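You operate a simulated robot arm through the tools that you are given. There is no shell and no other tool. Be economical: measure what you need, move in short steps, check, and stop when the job is done.

The job below is to be done with a simulated robot arm. You get a single attempt, and the scene is never put back.

Task
Wind 3 m of grey cable onto the hand winder and brake it.
Fine: cable end into the violet pocket first, lever to FREE to wind, back to HOLD after.

Only the result counts: the job must be done as asked and must still hold three seconds after the hand-in. Knocking over, shifting, dropping, spilling or breaking anything else fails it.

Robot
A 7-joint arm with a two-finger parallel gripper, fixed in place. Base frame: the origin is at the foot of the arm, x ahead of it, y to its left, z up; the work surface is at about z = 780. Lengths are in mm, angles in degrees, forces in N, time in s.
With the tool pointing down near the work surface it reaches from about 300 to 700 mm from the base axis. Its first joint turns from -66.0 to 66.0 degrees. Payload 1.57 kg.
The TCP is the grasp point between the finger pads, 30 mm short of the fingertips. In the tool frame z runs along the fingers and y along their closing line. The gripper opens to 110 mm. The fingers are 24 mm wide and 12 mm thick; the gripper's body (48 by 112 mm) begins 78 mm behind the TCP.
Orientation is that of the tool frame in the base frame, as a unit quaternion [x, y, z, w]. With the fingers straight down and closing along the base's y, the tool's x points along the base's -x, its y along +y and its z along -z.

Tools
- The arm moves only by the tool arm_command. Its argument "moves" is a list of rows, each a list of 7 numbers: the opening in per cent of the stroke, from 0 (shut) to 100 (fully open), then the shift along the base's x, y, z in m, then the turn, a rotation vector about the base's x, y, z in rad. In form: [[gripper, tx, ty, tz, ax, ay, az], ...]. A call has 1 to 10 rows; each row is the pose to reach, as a shift and turn from the pose commanded when the call began. A row lasts 0.2 s, in which the tool goes at most 50 mm and 8.6 degrees; a call with a longer step from one row to the next is refused whole, and so is a gripper value outside its range. A pose out of reach is approached as far as the arm can. The call stops where the force on the tool passes 40 N (or 10 N more than at its start, if that is more) or the arm is blocked; 0.2 s more then pass. Each finger travels about 108 mm/s and halts on what it meets, pressing with about 28 N; the grip force reading is that of the motor and also rises with nothing between the fingers. The clock runs only during rows and for 0.2 s after the last one: add rows that repeat a pose to give the fingers time. The reply holds the time, the measured pose of the TCP, the force on the tool along the base axes, the opening and the grip force, in the units named above and with some noise, with the torque about the TCP (base axes, N m) and any sound that the robot's microphone picked up.
- Cameras (640 x 400 px; columns grow to the right, rows downward): "scene" is fixed at [154, -389.7, 1404.6]; the picture's right is [0.89, -0.45, 0.00], its down [-0.24, -0.47, -0.85] and it looks along [0.39, 0.76, -0.52] (base axes); focal length 356 px, centre (320, 200). "wrist" rides on the gripper at [70, 16, -141] in the tool frame; the picture's right is [-0.23, 0.97, 0.00], its down [-0.85, -0.20, -0.48] and it looks along [-0.47, -0.11, 0.88] (tool axes); focal length 222 px, centre (320, 200). There is no depth. A picture from a camera that has moved, and an enlarged one, comes with that camera's place and axes in the base frame and with its lens. The place of the scene camera against the robot may be out by one fixed shift of up to 12 mm in any direction.
- get_image(camera): a new picture of that camera. The clock stands still meanwhile.
- zoom(camera, box): a new picture of the part [left, top, right, bottom] of that camera's present view, enlarged. The clock stands still meanwhile.
- hand_in(): hands the job in; it is judged then, once.

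Go step by step. Nothing tells you positions but the pictures and the camera data: compare them with the known pose of the tool, close in by small moves and look again before you grip or let go. The budget is 120 turns and 76 pictures, counting those below and the enlarged ones. Unless the task says otherwise, let go and move clear before handing in, and close with one line.

The tools are called as name(argument=value, ...) on one line, values as JSON. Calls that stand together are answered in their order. arm_command: Moves the arm, as the interface text tells. Its arguments: {"type":"object","properties":{"moves":{"type":"array","items":{"type":"array","items":{"type":"number"}}}},"required":["moves"]} The other tools are called the same way: get_image (camera) takes a picture; zoom (camera, box) takes an enlarged picture of a part of a camera's view; hand_in () hands the job in.

At the start:

```text
time: 0.0
tcp_pos: [443.9, -85.8, 1143.8]
ee_rot: [-0.001, 1.0, 0.0, 0.0]
wrist_force: [0.6, 0.0, 0.6]
moment: [0.04, -0.01, -0.04]
gripper_width: 110.0
grasp_force: 0.0
```

scene: 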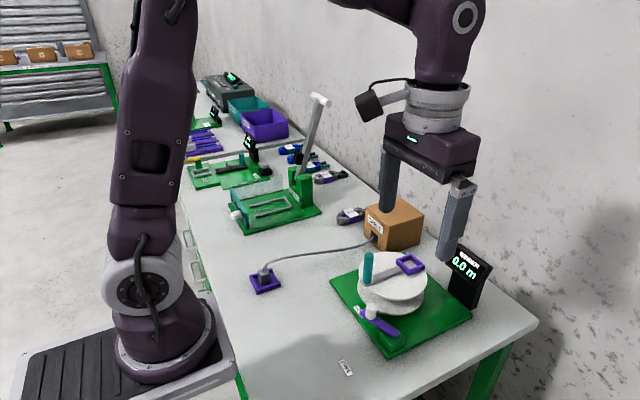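
wrist: 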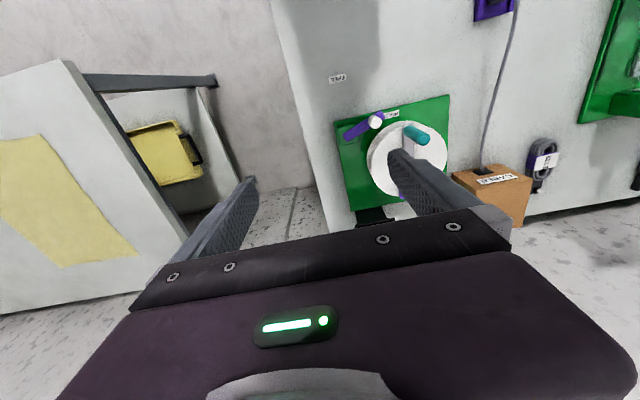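

I see the winder on a green plate with a violet pocket, a teal crank knob, a violet lever, a display at 0.0 m, and the cable coming from a cardboard box to a violet dock. I'll zoom in for the details first.

zoom(camera="scene", box=[320, 230, 500, 360])

zoom(camera="scene", box=[235, 190, 435, 310])

zoom(camera="wrist", box=[320, 60, 560, 240])

```text
3.08 times, centred on (410, 295) of scene
camera zoom: at [154.0, -389.7, 1404.6], right [0.89, -0.45, 0.0], down [-0.24, -0.47, -0.85], along [0.39, 0.76, -0.52], focal length 1094 px, centre (43, -92)
```

zoom: 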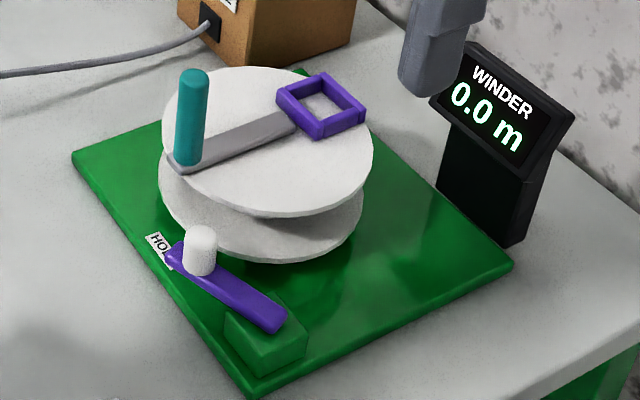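

```text
3.20 times, centred on (335, 250) of scene
camera zoom: at [154.0, -389.7, 1404.6], right [0.89, -0.45, 0.0], down [-0.24, -0.47, -0.85], along [0.39, 0.76, -0.52], focal length 1138 px, centre (272, 40)
```

zoom: 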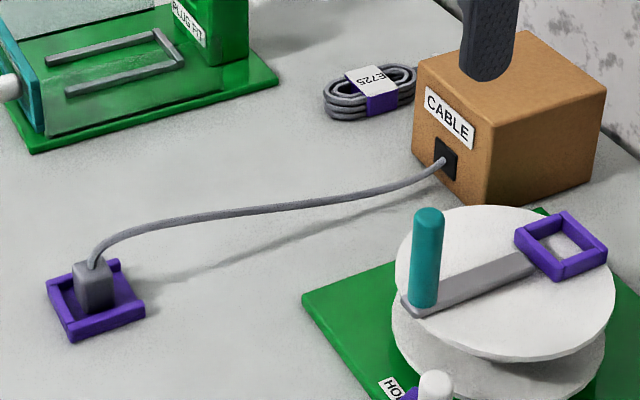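

```text
2.22 times, centred on (440, 150) of wrist
camera zoom: at [375.4, -69.7, 1283.5], right [0.23, 0.97, 0.0], down [0.85, -0.2, 0.48], along [0.47, -0.11, -0.88], focal length 494 px, centre (53, 311)
```

zoom: 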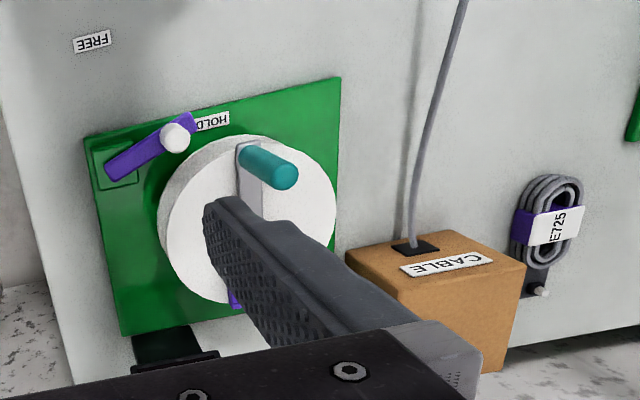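

The dock with the cable plug is at roughly (319, 220) and the reel around (540, 40). I'll move the tool over the dock side, staying high, for a closer look.

arm_command(moves=[[100, -0.015, 0.035, -0.01, 0, 0, 0], [100, -0.03, 0.07, -0.02, 0, 0, 0], [100, -0.045, 0.105, -0.03, 0, 0, 0], [100, -0.06, 0.14, -0.04, 0, 0, 0], [100, -0.075, 0.175, -0.05, 0, 0, 0], [100, -0.09, 0.21, -0.06, 0, 0, 0], [100, -0.105, 0.245, -0.07, 0, 0, 0], [100, -0.12, 0.28, -0.08, 0, 0, 0]])

get_image(camera="wrist")

get_image(camera="scene")

```text
time: 1.8
tcp_pos: [324.1, 196.3, 1064.9]
ee_rot: [0.0, 1.0, 0.0, 0.0]
wrist_force: [0.4, -0.2, -0.4]
moment: [0.02, -0.02, 0.02]
gripper_width: 110.0
grasp_force: 0.1
```

```text
70 pictures are left
camera wrist: at [255.9, 212.2, 1204.8], right [0.23, 0.97, 0.0], down [0.85, -0.2, 0.48], along [0.47, -0.11, -0.88], focal length 222 px, centre (320, 200)
```

wrist: 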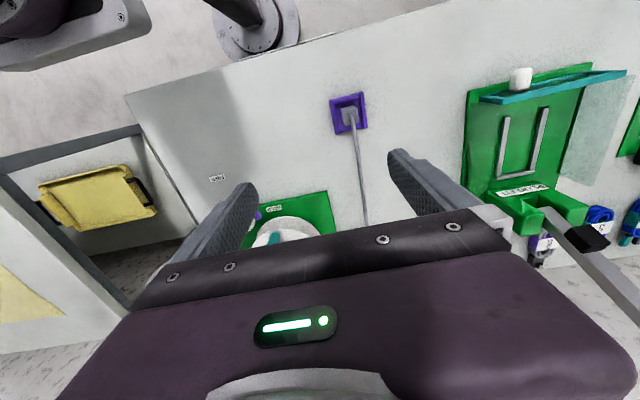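

```text
69 pictures are left
```

scene: 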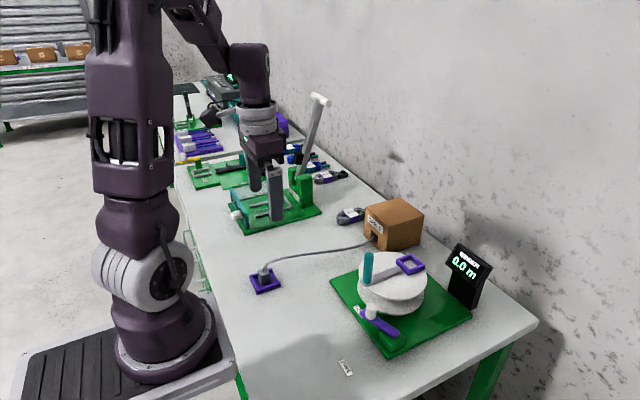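

zoom(camera="wrist", box=[300, 80, 396, 140])

zoom(camera="scene", box=[232, 250, 312, 300])

```text
6.67 times, centred on (348, 110) of wrist
camera zoom: at [255.9, 212.2, 1204.8], right [0.23, 0.97, 0.0], down [0.85, -0.2, 0.48], along [0.47, -0.11, -0.88], focal length 1481 px, centre (133, 800)
```

zoom: 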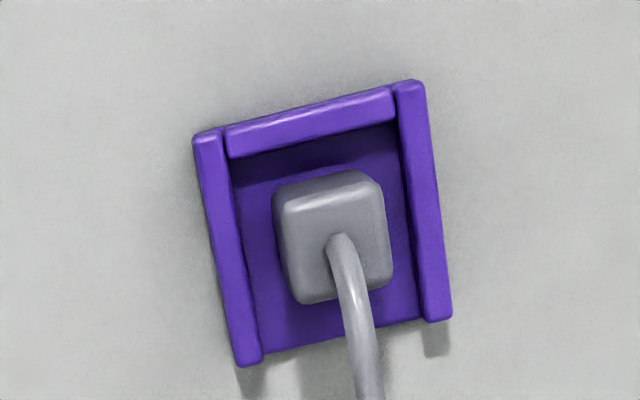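

```text
8.00 times, centred on (272, 275) of scene
camera zoom: at [153.9, -389.7, 1404.7], right [0.89, -0.45, 0.0], down [-0.24, -0.47, -0.85], along [0.39, 0.76, -0.52], focal length 2844 px, centre (704, -400)
```

zoom: 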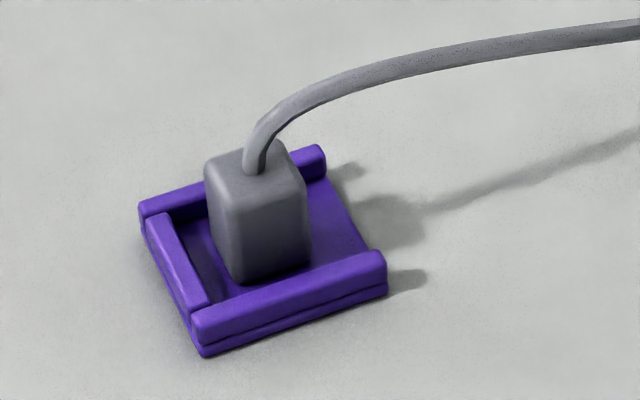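

The wrist camera puts the plug at about (322, 248); the scene camera reads about 12 mm low in y. The plug is aligned with the base axes. Next I look at the reel and lever from above.

arm_command(moves=[[100, 0.02, -0.03, 0, 0, 0, 0], [100, 0.04, -0.06, 0, 0, 0, 0], [100, 0.06, -0.09, 0, 0, 0, 0], [100, 0.08, -0.12, 0, 0, 0, 0], [100, 0.1, -0.15, 0, 0, 0, 0], [100, 0.11, -0.18, 0, 0, 0, 0]])

get_image(camera="wrist")

```text
time: 3.2
tcp_pos: [433.1, 15.2, 1063.6]
ee_rot: [-0.001, 1.0, 0.001, -0.001]
wrist_force: [-0.2, -0.5, 0.2]
moment: [0.02, -0.01, 0.0]
gripper_width: 110.0
grasp_force: 0.1
```

```text
66 pictures are left
camera wrist: at [365.4, 29.2, 1202.5], right [0.23, 0.97, 0.0], down [0.86, -0.2, 0.48], along [0.47, -0.11, -0.88], focal length 222 px, centre (320, 200)
```

wrist: 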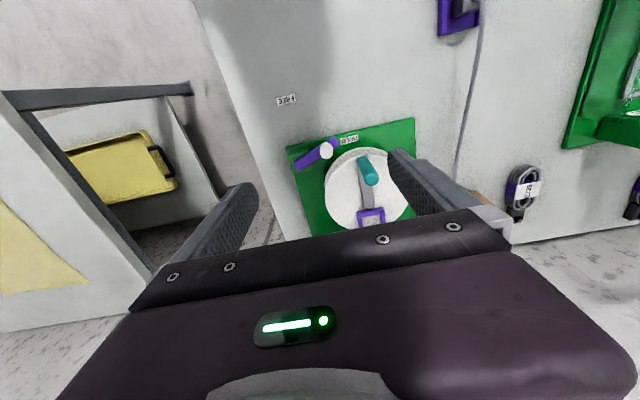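

zoom(camera="wrist", box=[264, 90, 424, 240])

zoom(camera="scene", box=[325, 310, 421, 380])

```text
2.67 times, centred on (344, 165) of wrist
camera zoom: at [365.4, 29.2, 1202.5], right [0.23, 0.97, 0.0], down [0.86, -0.2, 0.48], along [0.47, -0.11, -0.88], focal length 592 px, centre (256, 293)
```

zoom: 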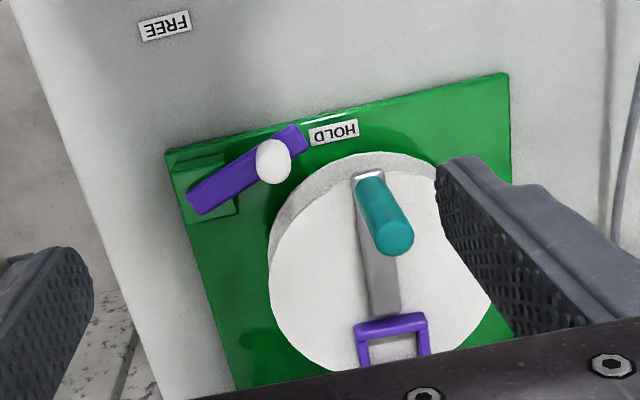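

```text
5.71 times, centred on (373, 345) of scene
camera zoom: at [154.0, -389.7, 1404.6], right [0.89, -0.45, 0.0], down [-0.24, -0.47, -0.85], along [0.39, 0.76, -0.52], focal length 2032 px, centre (17, -629)
```

zoom: 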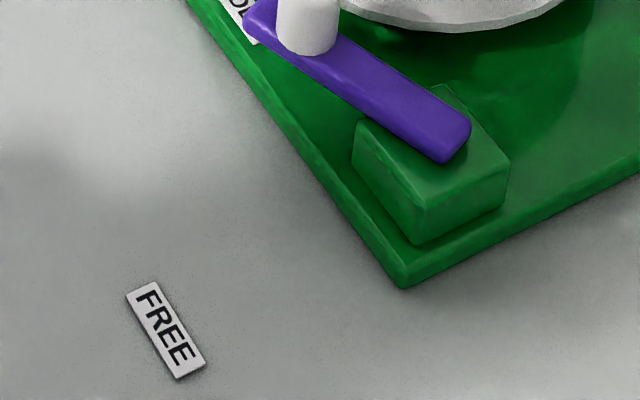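

Lever pivots on the green block at the plate's corner and points to HOLD; FREE is further toward the robot. I shift forward for a clear view of the pocket and a second view of everything.

arm_command(moves=[[100, 0.04, 0.015, 0, 0, 0, 0], [100, 0.08, 0.03, 0, 0, 0, 0], [100, 0.1, 0.04, 0, 0, 0, 0]])

zoom(camera="wrist", box=[200, 60, 440, 210])

```text
time: 4.0
tcp_pos: [534.2, 54.6, 1063.4]
ee_rot: [-0.001, 1.0, 0.0, 0.001]
wrist_force: [-0.3, 0.1, -0.4]
moment: [-0.04, 0.03, 0.0]
gripper_width: 110.0
grasp_force: 0.0
```

```text
2.67 times, centred on (320, 135) of wrist
camera zoom: at [465.4, 69.6, 1202.3], right [0.23, 0.97, 0.0], down [0.85, -0.2, 0.48], along [0.47, -0.11, -0.88], focal length 592 px, centre (320, 373)
```

zoom: 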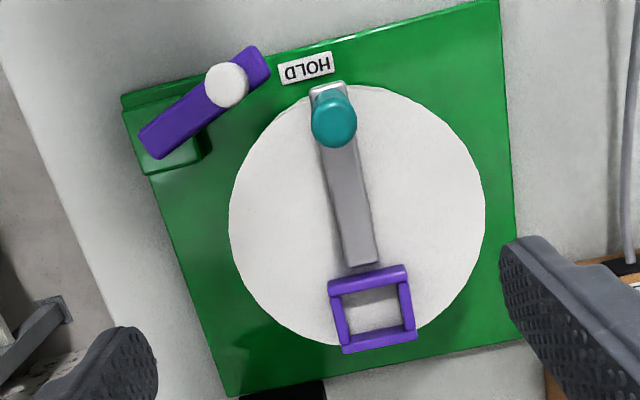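

Two-view triangulation gives: lever knob (470, 16, top 839), crank knob (493, 69.5, top 932), reel axis about (555, 70), pocket centre (611, 68, rim ~862). Now I go over the plug.

arm_command(moves=[[100, -0.03, 0.028, 0, 0, 0, 0], [100, -0.06, 0.056, 0, 0, 0, 0], [100, -0.09, 0.084, 0, 0, 0, 0], [100, -0.12, 0.112, 0, 0, 0, 0], [100, -0.15, 0.14, 0, 0, 0, 0], [100, -0.18, 0.168, 0, 0, 0, 0], [100, -0.212, 0.193, -0.01, 0, 0, 0], [100, -0.212, 0.193, -0.05, 0, 0, 0], [100, -0.212, 0.193, -0.09, 0, 0, 0], [100, -0.212, 0.193, -0.12, 0, 0, 0]])

get_image(camera="wrist")

```text
time: 6.2
tcp_pos: [319.3, 248.9, 942.8]
ee_rot: [0.0, 1.0, 0.0, 0.0]
wrist_force: [-0.1, 0.8, -0.1]
moment: [-0.03, 0.01, -0.03]
gripper_width: 110.2
grasp_force: 0.1
```

```text
62 pictures are left
camera wrist: at [250.9, 264.1, 1082.2], right [0.23, 0.97, 0.0], down [0.85, -0.2, 0.48], along [0.47, -0.11, -0.88], focal length 222 px, centre (320, 200)
```

wrist: 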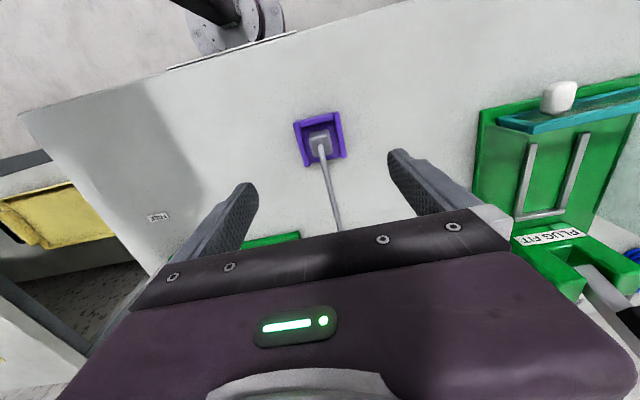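

zoom(camera="wrist", box=[280, 105, 360, 170])

```text
6.15 times, centred on (320, 138) of wrist
camera zoom: at [250.9, 264.1, 1082.2], right [0.23, 0.97, 0.0], down [0.85, -0.2, 0.48], along [0.47, -0.11, -0.88], focal length 1367 px, centre (320, 585)
```

zoom: 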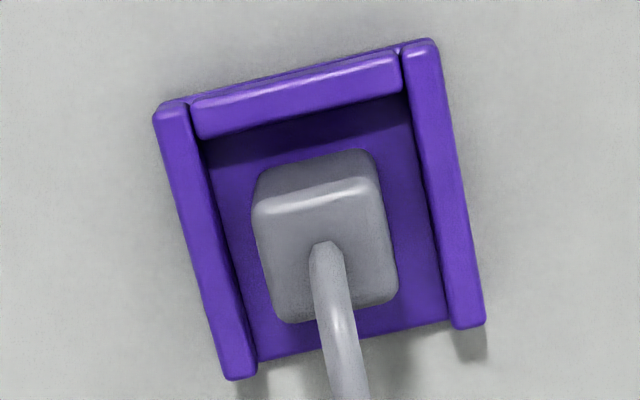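

Plug top is at z≈817, centred at (320, 249); dock walls top out at 793. I'll descend so the fingertips stop just above the walls (TCP 828).

arm_command(moves=[[80, 0.0005, 0, -0.04, 0, 0, 0], [60, 0.0005, 0, -0.08, 0, 0, 0], [50, 0.0005, 0, -0.1, 0, 0, 0], [50, 0.0005, 0, -0.1145, 0, 0, 0]])

get_image(camera="wrist")

zoom(camera="scene", box=[222, 220, 318, 300])

```text
time: 7.2
tcp_pos: [320.8, 247.2, 829.2]
ee_rot: [0.0, 1.0, 0.001, 0.0]
wrist_force: [0.1, 0.0, 0.5]
moment: [0.0, -0.01, 0.02]
gripper_width: 54.7
grasp_force: 0.0
```

```text
60 pictures are left
camera wrist: at [252.8, 263.2, 968.3], right [0.23, 0.97, 0.0], down [0.85, -0.2, 0.48], along [0.47, -0.11, -0.88], focal length 222 px, centre (320, 200)
```

wrist: 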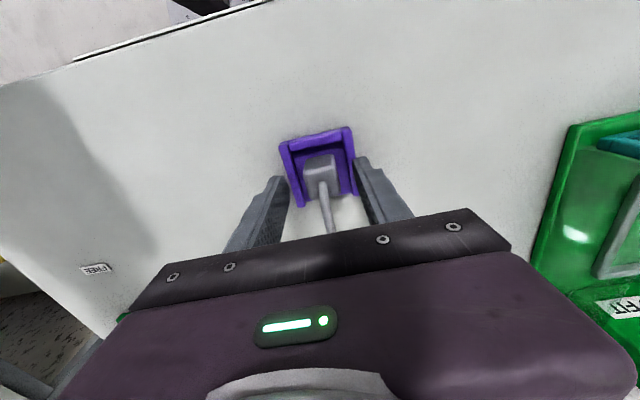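

```text
5.00 times, centred on (270, 260) of scene
camera zoom: at [154.0, -389.7, 1404.6], right [0.89, -0.45, 0.0], down [-0.24, -0.47, -0.85], along [0.39, 0.76, -0.52], focal length 1778 px, centre (570, -100)
```

zoom: 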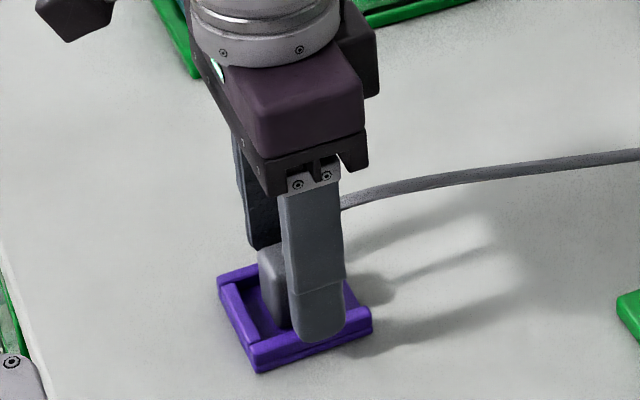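

The fingers straddle the plug well. I close on it and lift slightly.

arm_command(moves=[[30, 0, 0.001, 0, 0, 0, 0], [0, 0, 0.001, 0, 0, 0, 0], [0, 0, 0.001, 0, 0, 0, 0], [0, 0, 0.001, 0, 0, 0, 0]])

```text
time: 8.2
tcp_pos: [321.4, 248.9, 829.1]
ee_rot: [0.0, 1.0, 0.001, 0.0]
wrist_force: [-0.4, 0.0, 0.6]
moment: [0.0, 0.01, 0.0]
gripper_width: 24.7
grasp_force: 27.2
```

Gripped (24.7 mm). I lift it out and check that it comes along.

arm_command(moves=[[0, 0, 0, 0.015, 0, 0, 0], [0, 0, 0, 0.04, 0, 0, 0], [0, 0, 0, 0.08, 0, 0, 0], [0, 0, 0, 0.12, 0, 0, 0], [0, 0, 0, 0.16, 0, 0, 0]])

get_image(camera="scene")

```text
time: 9.4
tcp_pos: [324.8, 250.8, 990.9]
ee_rot: [0.0, 1.0, 0.0, 0.0]
wrist_force: [-0.5, -0.9, -0.3]
moment: [-0.02, 0.02, -0.04]
gripper_width: 24.8
grasp_force: 27.8
```

```text
58 pictures are left
```

scene: 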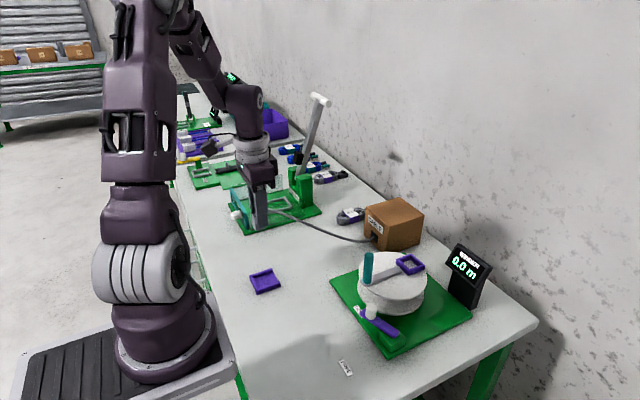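

The plug came up with its cable. Now carry it over the reel's pocket at this height.

arm_command(moves=[[0, 0.034, -0.022, 0, 0, 0, 0], [0, 0.068, -0.044, 0, 0, 0, 0], [0, 0.102, -0.066, 0, 0, 0, 0], [0, 0.136, -0.088, 0, 0, 0, 0], [0, 0.17, -0.11, 0, 0, 0, 0], [0, 0.204, -0.132, 0, 0, 0, 0], [0, 0.238, -0.154, 0, 0, 0, 0], [0, 0.27, -0.176, 0, 0, 0, 0], [0, 0.286, -0.181, 0, 0, 0, 0], [0, 0.286, -0.181, 0, 0, 0, 0]])

get_image(camera="wrist")

get_image(camera="scene")

```text
time: 11.6
tcp_pos: [608.1, 67.0, 988.5]
ee_rot: [0.0, 1.0, -0.001, 0.0]
wrist_force: [0.0, -0.1, -0.5]
moment: [-0.02, -0.01, -0.01]
gripper_width: 24.6
grasp_force: 28.1
```

```text
57 pictures are left
camera wrist: at [539.6, 82.0, 1128.8], right [0.23, 0.97, 0.0], down [0.86, -0.2, 0.48], along [0.47, -0.11, -0.88], focal length 222 px, centre (320, 200)
```

wrist: 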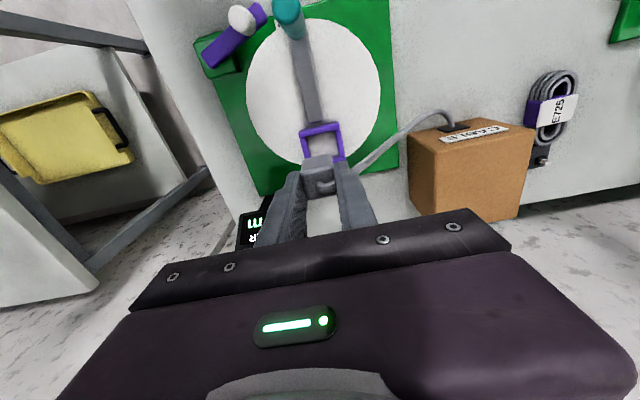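

```text
56 pictures are left
```

scene: 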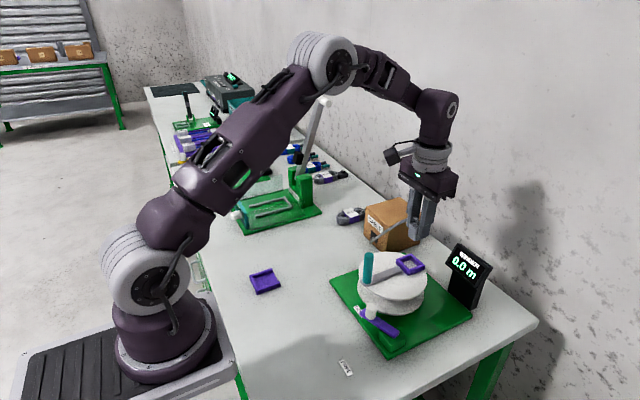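

Above the pocket. I look closely at it for alignment before descending.

zoom(camera="wrist", box=[270, 105, 374, 205])

```text
4.00 times, centred on (322, 155) of wrist
camera zoom: at [539.6, 82.0, 1128.8], right [0.23, 0.97, 0.0], down [0.86, -0.2, 0.48], along [0.47, -0.11, -0.88], focal length 888 px, centre (312, 380)
```

zoom: 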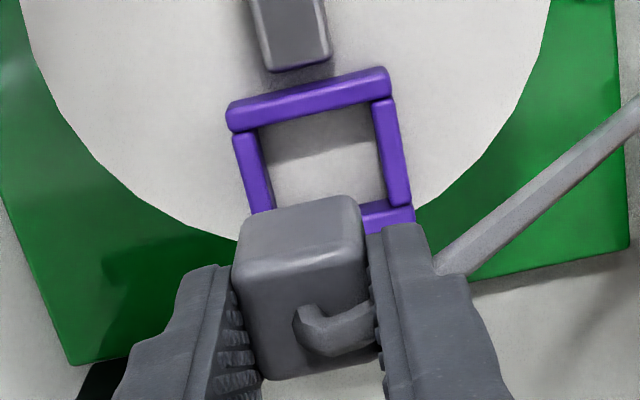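

Pocket centre refined to about (611, 69), rim 863. I correct laterally and descend to just above the rim.

arm_command(moves=[[0, 0.0035, 0.002, -0.02, 0, 0, 0], [0, 0.0035, 0.002, -0.045, 0, 0, 0], [0, 0.0035, 0.002, -0.065, 0, 0, 0], [0, 0.0035, 0.002, -0.07, 0, 0, 0]])

zoom(camera="wrist", box=[262, 105, 382, 225])

zoom(camera="scene", box=[350, 210, 470, 310])

```text
time: 12.6
tcp_pos: [613.3, 68.4, 920.1]
ee_rot: [-0.001, 1.0, 0.0, 0.0]
wrist_force: [-1.0, 0.6, -0.7]
moment: [-0.02, 0.02, -0.03]
gripper_width: 24.7
grasp_force: 27.6
```

```text
3.33 times, centred on (322, 165) of wrist
camera zoom: at [543.9, 85.1, 1058.3], right [0.23, 0.97, 0.0], down [0.85, -0.2, 0.48], along [0.47, -0.11, -0.88], focal length 740 px, centre (313, 317)
```

zoom: 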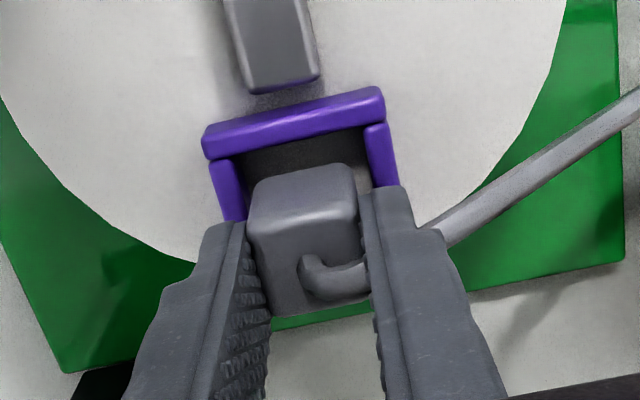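

```text
4.00 times, centred on (410, 260) of scene
camera zoom: at [154.0, -389.7, 1404.6], right [0.89, -0.45, 0.0], down [-0.24, -0.47, -0.85], along [0.39, 0.76, -0.52], focal length 1422 px, centre (-40, -40)
```

zoom: 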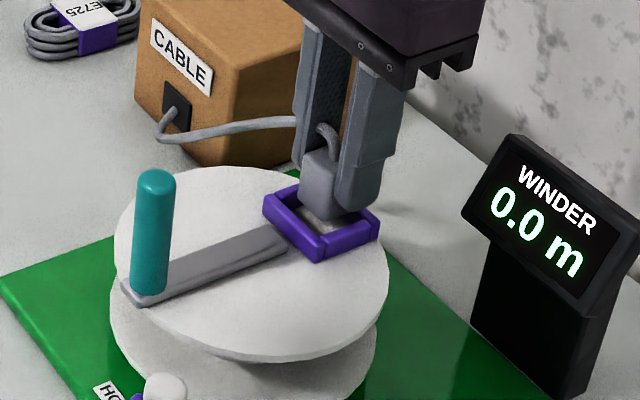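

Plug is centred over the pocket within a couple of millimetres. I lower it slowly in.

arm_command(moves=[[0, 0, 0.0005, -0.008, 0, 0, 0], [0, 0, 0.0005, -0.014, 0, 0, 0], [0, 0, 0.0005, -0.018, 0, 0, 0]])

zoom(camera="wrist", box=[262, 105, 382, 225])

zoom(camera="scene", box=[380, 220, 450, 280])

```text
time: 13.5
tcp_pos: [612.7, 70.9, 904.6]
ee_rot: [0.0, 1.0, 0.001, 0.002]
wrist_force: [-6.9, -1.8, 10.7]
moment: [0.08, 0.28, -0.02]
gripper_width: 24.5
grasp_force: 27.8
stopped in row 3: the force on the tool passed its limit at 42 N (the readings are from after the stop); the commanded pose is now the measured one
```

```text
3.33 times, centred on (322, 165) of wrist
camera zoom: at [543.3, 85.9, 1043.4], right [0.23, 0.97, 0.0], down [0.85, -0.2, 0.48], along [0.47, -0.11, -0.88], focal length 740 px, centre (313, 317)
```

zoom: 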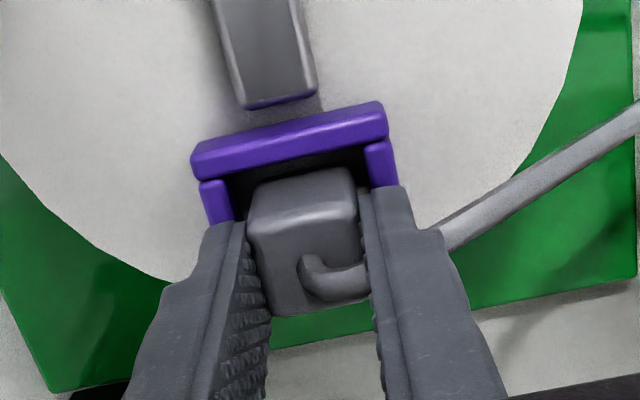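

```text
6.67 times, centred on (415, 250) of scene
camera zoom: at [153.6, -389.7, 1404.7], right [0.89, -0.45, 0.0], down [-0.24, -0.47, -0.85], along [0.39, 0.76, -0.52], focal length 2370 px, centre (-313, -133)
```

zoom: 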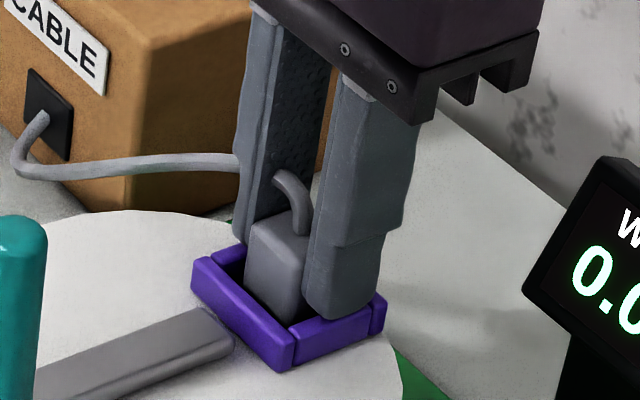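

The plug touched down on a wall, apparently the far (+x) one, given the -x reaction. I'll zoom tighter to judge the offset.

zoom(camera="wrist", box=[290, 130, 350, 205])

```text
5.33 times, centred on (320, 168) of wrist
camera zoom: at [543.3, 85.9, 1043.4], right [0.23, 0.97, 0.0], down [0.85, -0.2, 0.48], along [0.47, -0.11, -0.88], focal length 1185 px, centre (320, 373)
```

zoom: 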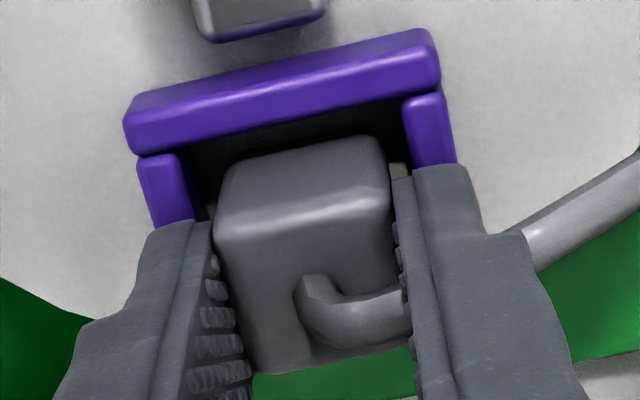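

zoom(camera="scene", box=[395, 235, 430, 280])

```text
8.89 times, centred on (412, 258) of scene
camera zoom: at [153.6, -389.7, 1404.7], right [0.89, -0.45, 0.0], down [-0.24, -0.47, -0.85], along [0.39, 0.76, -0.52], focal length 3160 px, centre (-502, -311)
```

zoom: 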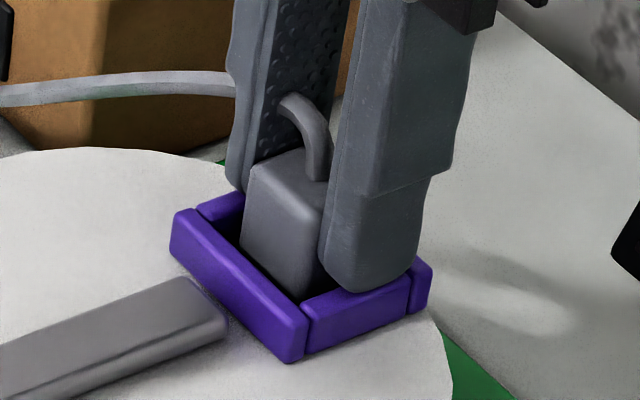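

The plug looks to be down inside the walls. To confirm before releasing, I raise 1.5 mm and nudge -x/+x to feel the walls.

arm_command(moves=[[0, 0, 0, 0.0015, 0, 0, 0], [0, -0.004, 0, 0.0015, 0, 0, 0], [0, -0.007, 0, 0.0015, 0, 0, 0], [0, -0.009, 0, 0.0015, 0, 0, 0]])

```text
time: 14.5
tcp_pos: [605.8, 70.7, 905.5]
ee_rot: [0.0, 1.0, 0.0, 0.005]
wrist_force: [22.3, -0.3, -4.5]
moment: [0.0, -0.85, 0.03]
gripper_width: 24.6
grasp_force: 28.2
```

It hits the -x wall at about 606. Now feel the +x side.

arm_command(moves=[[0, 0.006, 0, 0, 0, 0, 0], [0, 0.009, 0, 0, 0, 0, 0], [0, 0.012, 0, 0, 0, 0, 0], [0, 0.014, 0, 0, 0, 0, 0]])

```text
time: 15.5
tcp_pos: [616.1, 69.0, 903.8]
ee_rot: [0.0, 1.0, 0.0, -0.002]
wrist_force: [-24.9, -0.6, 1.8]
moment: [0.03, 0.81, 0.02]
gripper_width: 24.8
grasp_force: 27.2
```

Both walls are felt (606 and 616), so the plug is inside. I centre it, lower lightly and release.

arm_command(moves=[[0, -0.007, 0, 0, 0, 0, 0], [0, -0.007, 0, -0.002, 0, 0, 0], [0, -0.007, 0, -0.002, 0, 0, 0]])

```text
time: 16.3
tcp_pos: [610.7, 70.1, 903.6]
ee_rot: [0.0, 1.0, 0.0, 0.003]
wrist_force: [2.0, 0.3, 2.4]
moment: [0.02, -0.09, -0.01]
gripper_width: 24.6
grasp_force: 27.8
```

arm_command(moves=[[40, 0, 0, -0.001, 0, 0, 0], [40, 0, 0, -0.001, 0, 0, 0], [40, 0, 0, 0.02, 0, 0, 0], [40, 0, 0, 0.06, 0, 0, 0], [40, 0, 0, 0.1, 0, 0, 0]])

zoom(camera="scene", box=[340, 210, 500, 350])

```text
time: 17.5
tcp_pos: [611.2, 72.5, 1004.9]
ee_rot: [0.0, 1.0, 0.0, 0.001]
wrist_force: [0.4, 0.4, 0.8]
moment: [0.0, -0.02, 0.01]
gripper_width: 44.1
grasp_force: 0.0
```

```text
2.86 times, centred on (420, 280) of scene
camera zoom: at [153.9, -389.7, 1404.6], right [0.89, -0.45, 0.0], down [-0.24, -0.47, -0.85], along [0.39, 0.76, -0.52], focal length 1016 px, centre (34, -29)
```

zoom: 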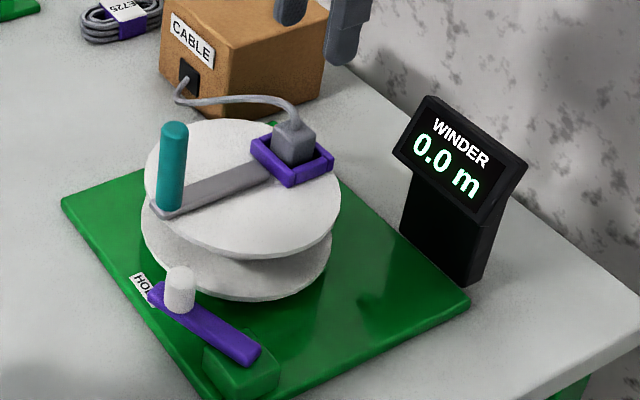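

The plug sits in the pocket. Next is the lever: knob about (470, 16), pivot about (489, -35). I move above it, yawed so the fingers clear the reel rim.

arm_command(moves=[[45, -0.03, -0.012, 0, 0, 0, 0.12], [45, -0.06, -0.024, 0, 0, 0, 0.24], [45, -0.09, -0.036, 0, 0, 0, 0.36], [45, -0.12, -0.048, 0, 0, 0, 0.48], [45, -0.141, -0.056, 0, 0, 0, 0.571], [45, -0.141, -0.056, -0.04, 0, 0, 0.571]])

get_image(camera="wrist")

```text
time: 18.9
tcp_pos: [468.2, 15.9, 962.4]
ee_rot: [-0.283, 0.959, 0.001, 0.002]
wrist_force: [0.2, 0.3, -0.5]
moment: [0.02, -0.01, -0.01]
gripper_width: 49.6
grasp_force: 0.0
```

```text
47 pictures are left
camera wrist: at [402.5, -8.9, 1101.5], right [-0.34, 0.94, 0.0], down [0.83, 0.3, 0.48], along [0.45, 0.16, -0.88], focal length 222 px, centre (320, 200)
```

wrist: 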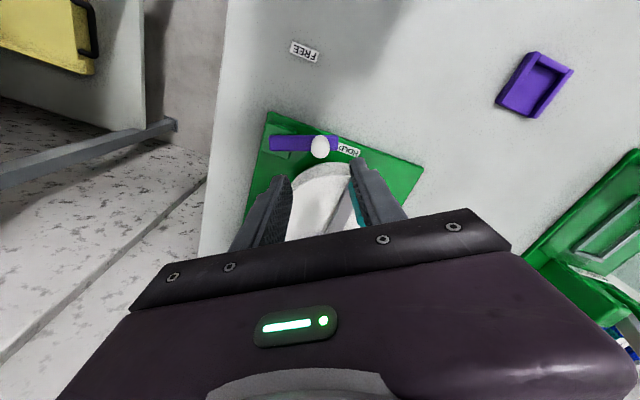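

zoom(camera="wrist", box=[250, 100, 370, 200])

```text
4.00 times, centred on (310, 150) of wrist
camera zoom: at [402.5, -8.9, 1101.5], right [-0.34, 0.94, 0.0], down [0.83, 0.3, 0.48], along [0.45, 0.16, -0.88], focal length 888 px, centre (360, 400)
```

zoom: 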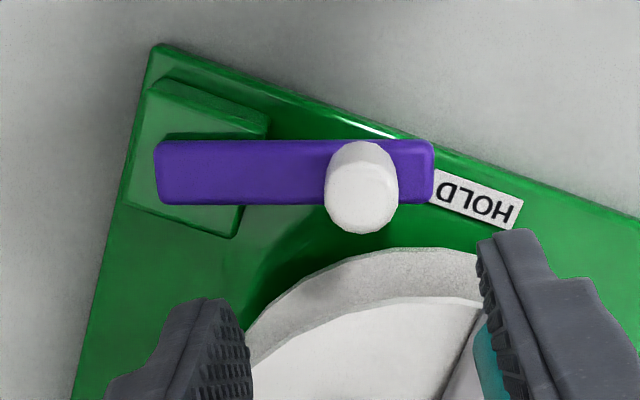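

Knob confirmed at (471.5, 16.5), pivot near (488, -36). Descending around the knob, tips just above the lever bar.

arm_command(moves=[[40, 0.002, 0.0005, -0.04, 0, 0, 0], [40, 0.003, 0.0005, -0.08, 0, 0, 0], [40, 0.003, 0.0005, -0.1, 0, 0, 0], [40, 0.003, 0.0005, -0.107, 0, 0, 0]])

zoom(camera="wrist", box=[240, 100, 400, 230])

zoom(camera="scene", box=[320, 250, 440, 350])

```text
time: 19.9
tcp_pos: [472.3, 16.2, 857.3]
ee_rot: [-0.281, 0.96, 0.0, 0.003]
wrist_force: [-7.1, 1.8, 31.4]
moment: [0.19, 0.4, -0.22]
gripper_width: 43.9
grasp_force: 0.0
```

```text
3.08 times, centred on (320, 165) of wrist
camera zoom: at [405.8, -9.4, 996.2], right [-0.34, 0.94, 0.0], down [0.83, 0.29, 0.48], along [0.45, 0.16, -0.88], focal length 684 px, centre (320, 308)
```

zoom: 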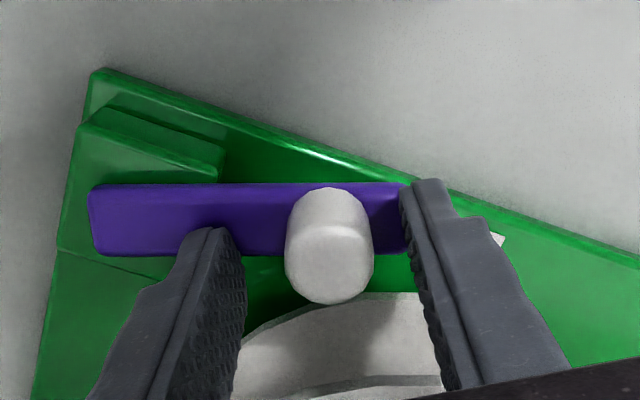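

```text
4.00 times, centred on (380, 300) of scene
camera zoom: at [153.4, -389.7, 1404.7], right [0.89, -0.45, 0.0], down [-0.24, -0.47, -0.85], along [0.39, 0.76, -0.52], focal length 1422 px, centre (80, -200)
```

zoom: 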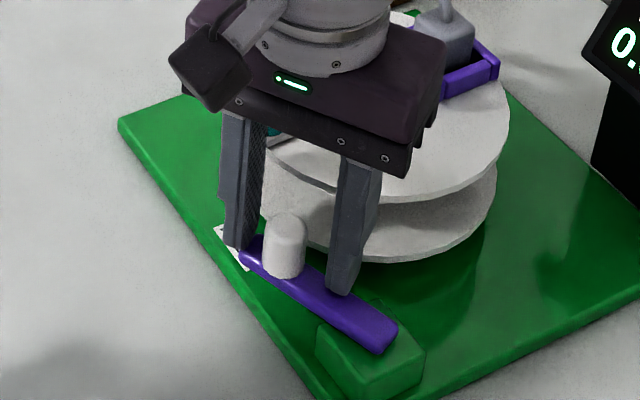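

The tips rest on the lever bar. I raise 3 mm and grip the knob.

arm_command(moves=[[40, 0, 0, 0.006, 0, 0, 0], [20, 0, 0, 0.006, 0, 0, 0], [0, 0, 0, 0.006, 0, 0, 0], [0, 0, 0, 0.006, 0, 0, 0]])

```text
time: 20.9
tcp_pos: [471.3, 18.3, 861.3]
ee_rot: [-0.283, 0.959, 0.001, 0.0]
wrist_force: [-13.0, 25.8, -5.2]
moment: [0.53, 0.23, -0.06]
gripper_width: 21.2
grasp_force: 34.1
```

Gripped, but a side load shows the knob is slightly further along the closing line. I relax that and begin the arc toward FREE.

arm_command(moves=[[0, -0.0015, 0.0025, 0, 0, 0, 0], [0, -0.006, 0.0005, 0, 0, 0, 0], [0, -0.0102, -0.0013, 0, 0, 0, 0], [0, -0.0187, -0.0068, 0, 0, 0, 0]])

```text
time: 21.9
tcp_pos: [451.9, 7.5, 864.2]
ee_rot: [-0.282, 0.959, 0.0, 0.0]
wrist_force: [-5.6, 12.6, -20.1]
moment: [0.04, 0.32, 0.17]
gripper_width: 21.1
grasp_force: 34.0
```

The lever is moving. I continue the arc with a slightly larger radius and a bit lower.

arm_command(moves=[[0, -0.0045, -0.0015, -0.0025, 0, 0, 0], [0, -0.0086, -0.0056, -0.0025, 0, 0, 0], [0, -0.012, -0.0096, -0.0025, 0, 0, 0], [0, -0.0145, -0.014, -0.0025, 0, 0, 0], [0, -0.017, -0.0185, -0.0025, 0, 0, 0], [0, -0.0188, -0.0233, -0.0025, 0, 0, 0]])

zoom(camera="scene", box=[310, 250, 430, 370])

```text
time: 23.3
tcp_pos: [435.2, -14.3, 859.3]
ee_rot: [-0.282, 0.959, 0.001, 0.001]
wrist_force: [6.3, 4.0, 13.8]
moment: [0.41, -0.45, 0.29]
gripper_width: 20.8
grasp_force: 34.1
```

```text
3.33 times, centred on (370, 310) of scene
camera zoom: at [153.9, -389.6, 1404.7], right [0.89, -0.45, 0.0], down [-0.24, -0.47, -0.85], along [0.39, 0.76, -0.52], focal length 1185 px, centre (153, -167)
```

zoom: 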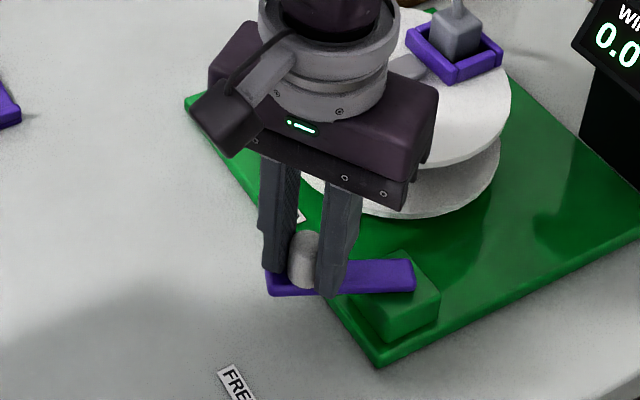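

arm_command(moves=[[0, -0.002, -0.005, 0.0005, 0, 0, 0], [0, -0.0034, -0.0096, 0.0005, 0, 0, 0], [0, -0.0043, -0.0146, 0.0005, 0, 0, 0], [0, -0.0047, -0.0197, 0.0005, 0, 0, 0]])

zoom(camera="scene", box=[310, 250, 430, 390])

```text
time: 24.3
tcp_pos: [427.6, -35.1, 859.8]
ee_rot: [-0.281, 0.96, 0.001, -0.002]
wrist_force: [-17.9, 7.1, -10.9]
moment: [0.19, 0.66, 0.37]
gripper_width: 20.9
grasp_force: 34.5
```

```text
2.86 times, centred on (370, 320) of scene
camera zoom: at [153.7, -389.5, 1404.7], right [0.89, -0.45, 0.0], down [-0.24, -0.47, -0.85], along [0.39, 0.76, -0.52], focal length 1016 px, centre (177, -143)
```

zoom: 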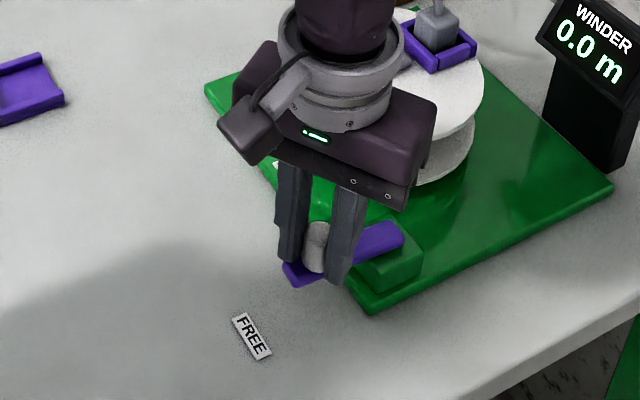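

The lever now points about straight at FREE. I ease further to see if there is an end stop.

arm_command(moves=[[0, -0.001, -0.004, 0, 0, 0, 0], [0, -0.001, -0.008, 0, 0, 0, 0], [0, -0.001, -0.011, 0, 0, 0, 0]])

```text
time: 25.0
tcp_pos: [427.7, -38.6, 858.7]
ee_rot: [-0.286, 0.958, 0.003, 0.0]
wrist_force: [-2.6, 11.0, 6.0]
moment: [0.41, 0.05, -0.13]
gripper_width: 20.8
grasp_force: 34.8
stopped in row 3: the force on the tool passed its limit at 44 N (the readings are from after the stop); the commanded pose is now the measured one
```

End stop reached — lever at FREE. Release and rise.

arm_command(moves=[[40, 0, 0.001, 0, 0, 0, 0], [40, 0, 0.001, 0, 0, 0, 0], [40, 0, 0.001, 0.03, 0, 0, 0], [40, 0, 0.001, 0.08, 0, 0, 0], [40, 0, 0.001, 0.13, 0, 0, 0]])

get_image(camera="scene")

get_image(camera="wrist")

```text
time: 26.2
tcp_pos: [429.7, -39.8, 992.6]
ee_rot: [-0.285, 0.959, 0.002, -0.001]
wrist_force: [-0.6, -0.3, 0.3]
moment: [0.02, 0.0, 0.03]
gripper_width: 44.3
grasp_force: 0.1
```

```text
41 pictures are left
```

scene: 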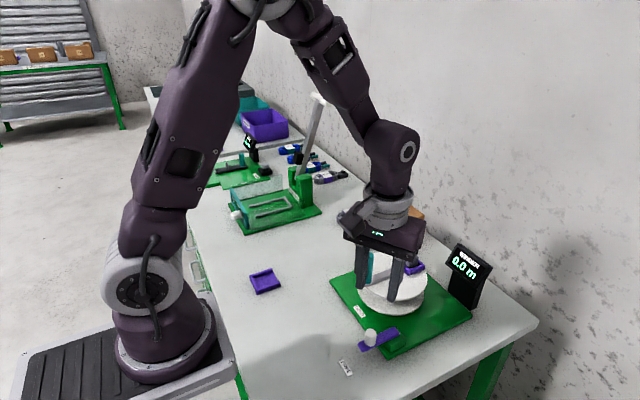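

```text
40 pictures are left
camera wrist: at [363.8, -66.0, 1131.9], right [-0.34, 0.94, 0.01], down [0.83, 0.3, 0.48], along [0.45, 0.17, -0.88], focal length 222 px, centre (320, 200)
```

wrist: 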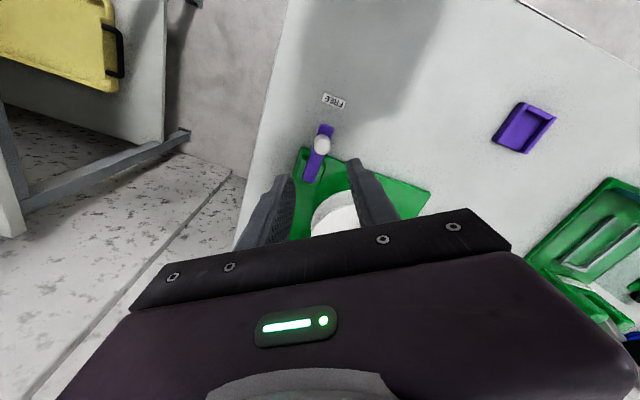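

Lever is at FREE. Now I go over the crank knob (493, 69.5), turning the yaw back to zero.

arm_command(moves=[[45, 0.013, 0.022, 0.005, 0, 0, -0.12], [45, 0.026, 0.044, 0.005, 0, 0, -0.24], [45, 0.039, 0.066, 0.005, 0, 0, -0.36], [45, 0.052, 0.088, 0.005, 0, 0, -0.48], [45, 0.063, 0.109, 0.005, 0, 0, -0.574], [45, 0.063, 0.109, 0.005, 0, 0, -0.574]])

zoom(camera="wrist", box=[220, 60, 420, 240])

```text
time: 27.6
tcp_pos: [490.9, 68.4, 994.8]
ee_rot: [-0.001, 1.0, 0.003, 0.0]
wrist_force: [-0.4, -0.5, 0.1]
moment: [-0.02, -0.02, -0.03]
gripper_width: 49.3
grasp_force: 0.0
```

```text
2.22 times, centred on (320, 150) of wrist
camera zoom: at [421.4, 83.9, 1133.5], right [0.23, 0.97, 0.01], down [0.85, -0.2, 0.48], along [0.47, -0.1, -0.88], focal length 494 px, centre (320, 311)
```

zoom: 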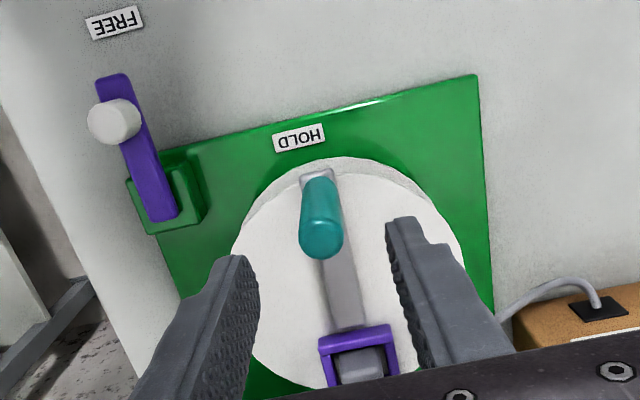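

The knob is at (493.5, 68) between the fingers. I descend and grip it.

arm_command(moves=[[45, 0.0025, 0, -0.035, 0, 0, 0], [45, 0.0025, 0, -0.07, 0, 0, 0], [45, 0.0025, 0, -0.083, 0, 0, 0], [20, 0.0025, 0, -0.083, 0, 0, 0], [0, 0.0025, 0, -0.083, 0, 0, 0], [0, 0.0025, 0, -0.083, 0, 0, 0]])

zoom(camera="scene", box=[320, 200, 500, 340])

```text
time: 29.0
tcp_pos: [493.4, 71.3, 910.7]
ee_rot: [-0.002, 1.0, 0.003, 0.0]
wrist_force: [-1.0, 1.6, -7.9]
moment: [-1.44, -0.97, 0.13]
gripper_width: 20.0
grasp_force: 33.4
```

```text
2.86 times, centred on (410, 270) of scene
camera zoom: at [154.0, -389.5, 1404.7], right [0.89, -0.45, 0.0], down [-0.24, -0.47, -0.85], along [0.39, 0.76, -0.52], focal length 1016 px, centre (63, 0)
```

zoom: 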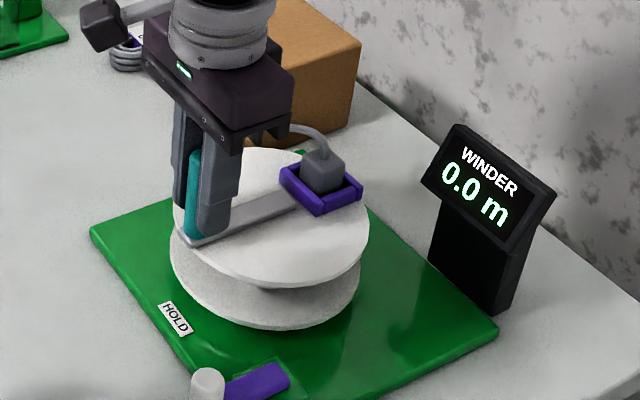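

Crank knob gripped. I try a first arc clockwise (pocket moving away from the box), radius 61 mm about (554, 70).

arm_command(moves=[[0, 0.0009, 0.0106, 0, 0, 0, 0], [0, 0.0037, 0.0209, 0, 0, 0, 0], [0, 0.0082, 0.0305, 0, 0, 0, 0], [0, 0.0179, 0.0431, 0, 0, 0, 0], [0, 0.0305, 0.0528, 0, 0, 0, 0]])

zoom(camera="scene", box=[320, 180, 520, 340])

```text
time: 30.2
tcp_pos: [524.8, 124.7, 911.3]
ee_rot: [-0.001, 1.0, 0.003, 0.0]
wrist_force: [-3.1, -3.0, -6.1]
moment: [-1.38, 0.34, -0.31]
gripper_width: 19.8
grasp_force: 33.6
```

```text
2.50 times, centred on (420, 260) of scene
camera zoom: at [154.0, -389.7, 1404.6], right [0.89, -0.45, 0.0], down [-0.24, -0.47, -0.85], along [0.39, 0.76, -0.52], focal length 889 px, centre (70, 50)
```

zoom: 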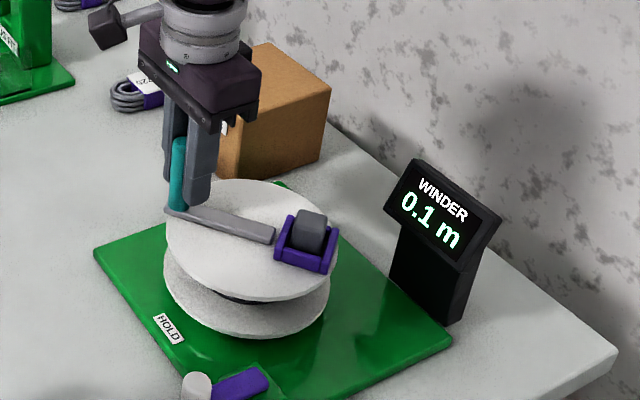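

It counts up (0.1 m) with low forces. I continue clockwise.

arm_command(moves=[[0, 0.0199, 0.0073, 0, 0, 0, 0], [0, 0.0411, 0.0073, 0, 0, 0, 0], [0, 0.061, 0, 0, 0, 0, 0], [0, 0.0772, -0.0136, 0, 0, 0, 0], [0, 0.0878, -0.0319, 0, 0, 0, 0], [0, 0.0915, -0.0528, 0, 0, 0, 0], [0, 0.0878, -0.0737, 0, 0, 0, 0], [0, 0.0772, -0.092, 0, 0, 0, 0], [0, 0.061, -0.1056, 0, 0, 0, 0], [0, 0.0411, -0.1129, 0, 0, 0, 0]])

zoom(camera="scene", box=[320, 180, 520, 340])

```text
time: 30.9
tcp_pos: [566.8, 137.6, 911.2]
ee_rot: [-0.005, 1.0, 0.01, 0.002]
wrist_force: [0.1, 8.3, -3.7]
moment: [-1.91, -0.73, -0.02]
gripper_width: 20.5
grasp_force: 33.4
stopped in row 3: the force on the tool passed its limit at 48 N (the readings are from after the stop); the commanded pose is now the measured one
```

```text
2.50 times, centred on (420, 260) of scene
camera zoom: at [154.0, -389.4, 1404.7], right [0.89, -0.45, 0.0], down [-0.24, -0.47, -0.85], along [0.39, 0.76, -0.52], focal length 889 px, centre (70, 50)
```

zoom: 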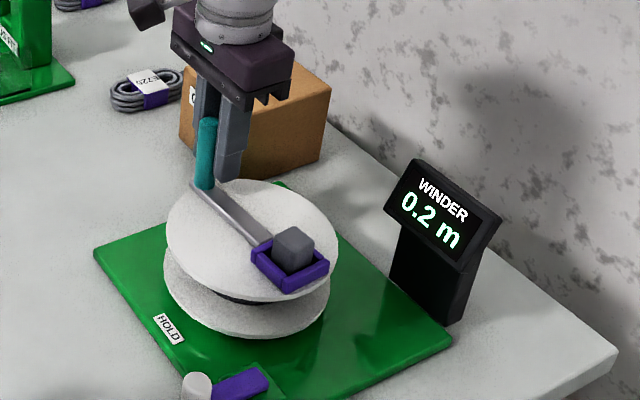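

The crank's true radius seems larger than I assumed, and the tool is leading the knob. I look closely before correcting.

get_image(camera="wrist")

zoom(camera="wrist", box=[240, 90, 400, 230])

```text
35 pictures are left
camera wrist: at [497.6, 150.1, 1050.5], right [0.22, 0.98, 0.02], down [0.86, -0.2, 0.48], along [0.47, -0.09, -0.88], focal length 222 px, centre (320, 200)
```

wrist: 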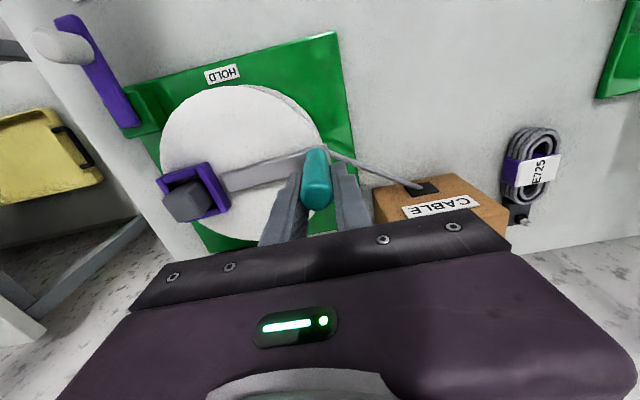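

```text
2.86 times, centred on (320, 160) of wrist
camera zoom: at [497.6, 150.1, 1050.5], right [0.22, 0.98, 0.02], down [0.86, -0.2, 0.48], along [0.47, -0.09, -0.88], focal length 635 px, centre (320, 314)
```

zoom: 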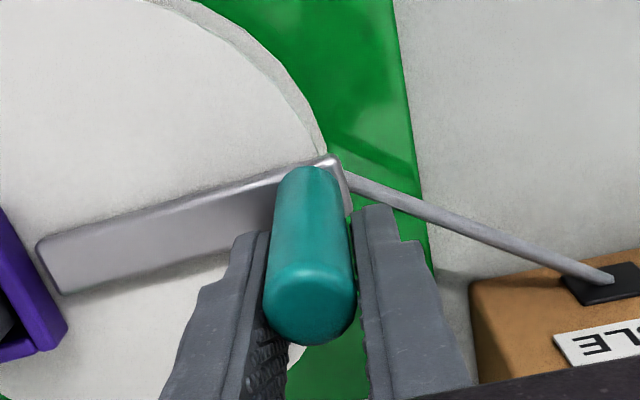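

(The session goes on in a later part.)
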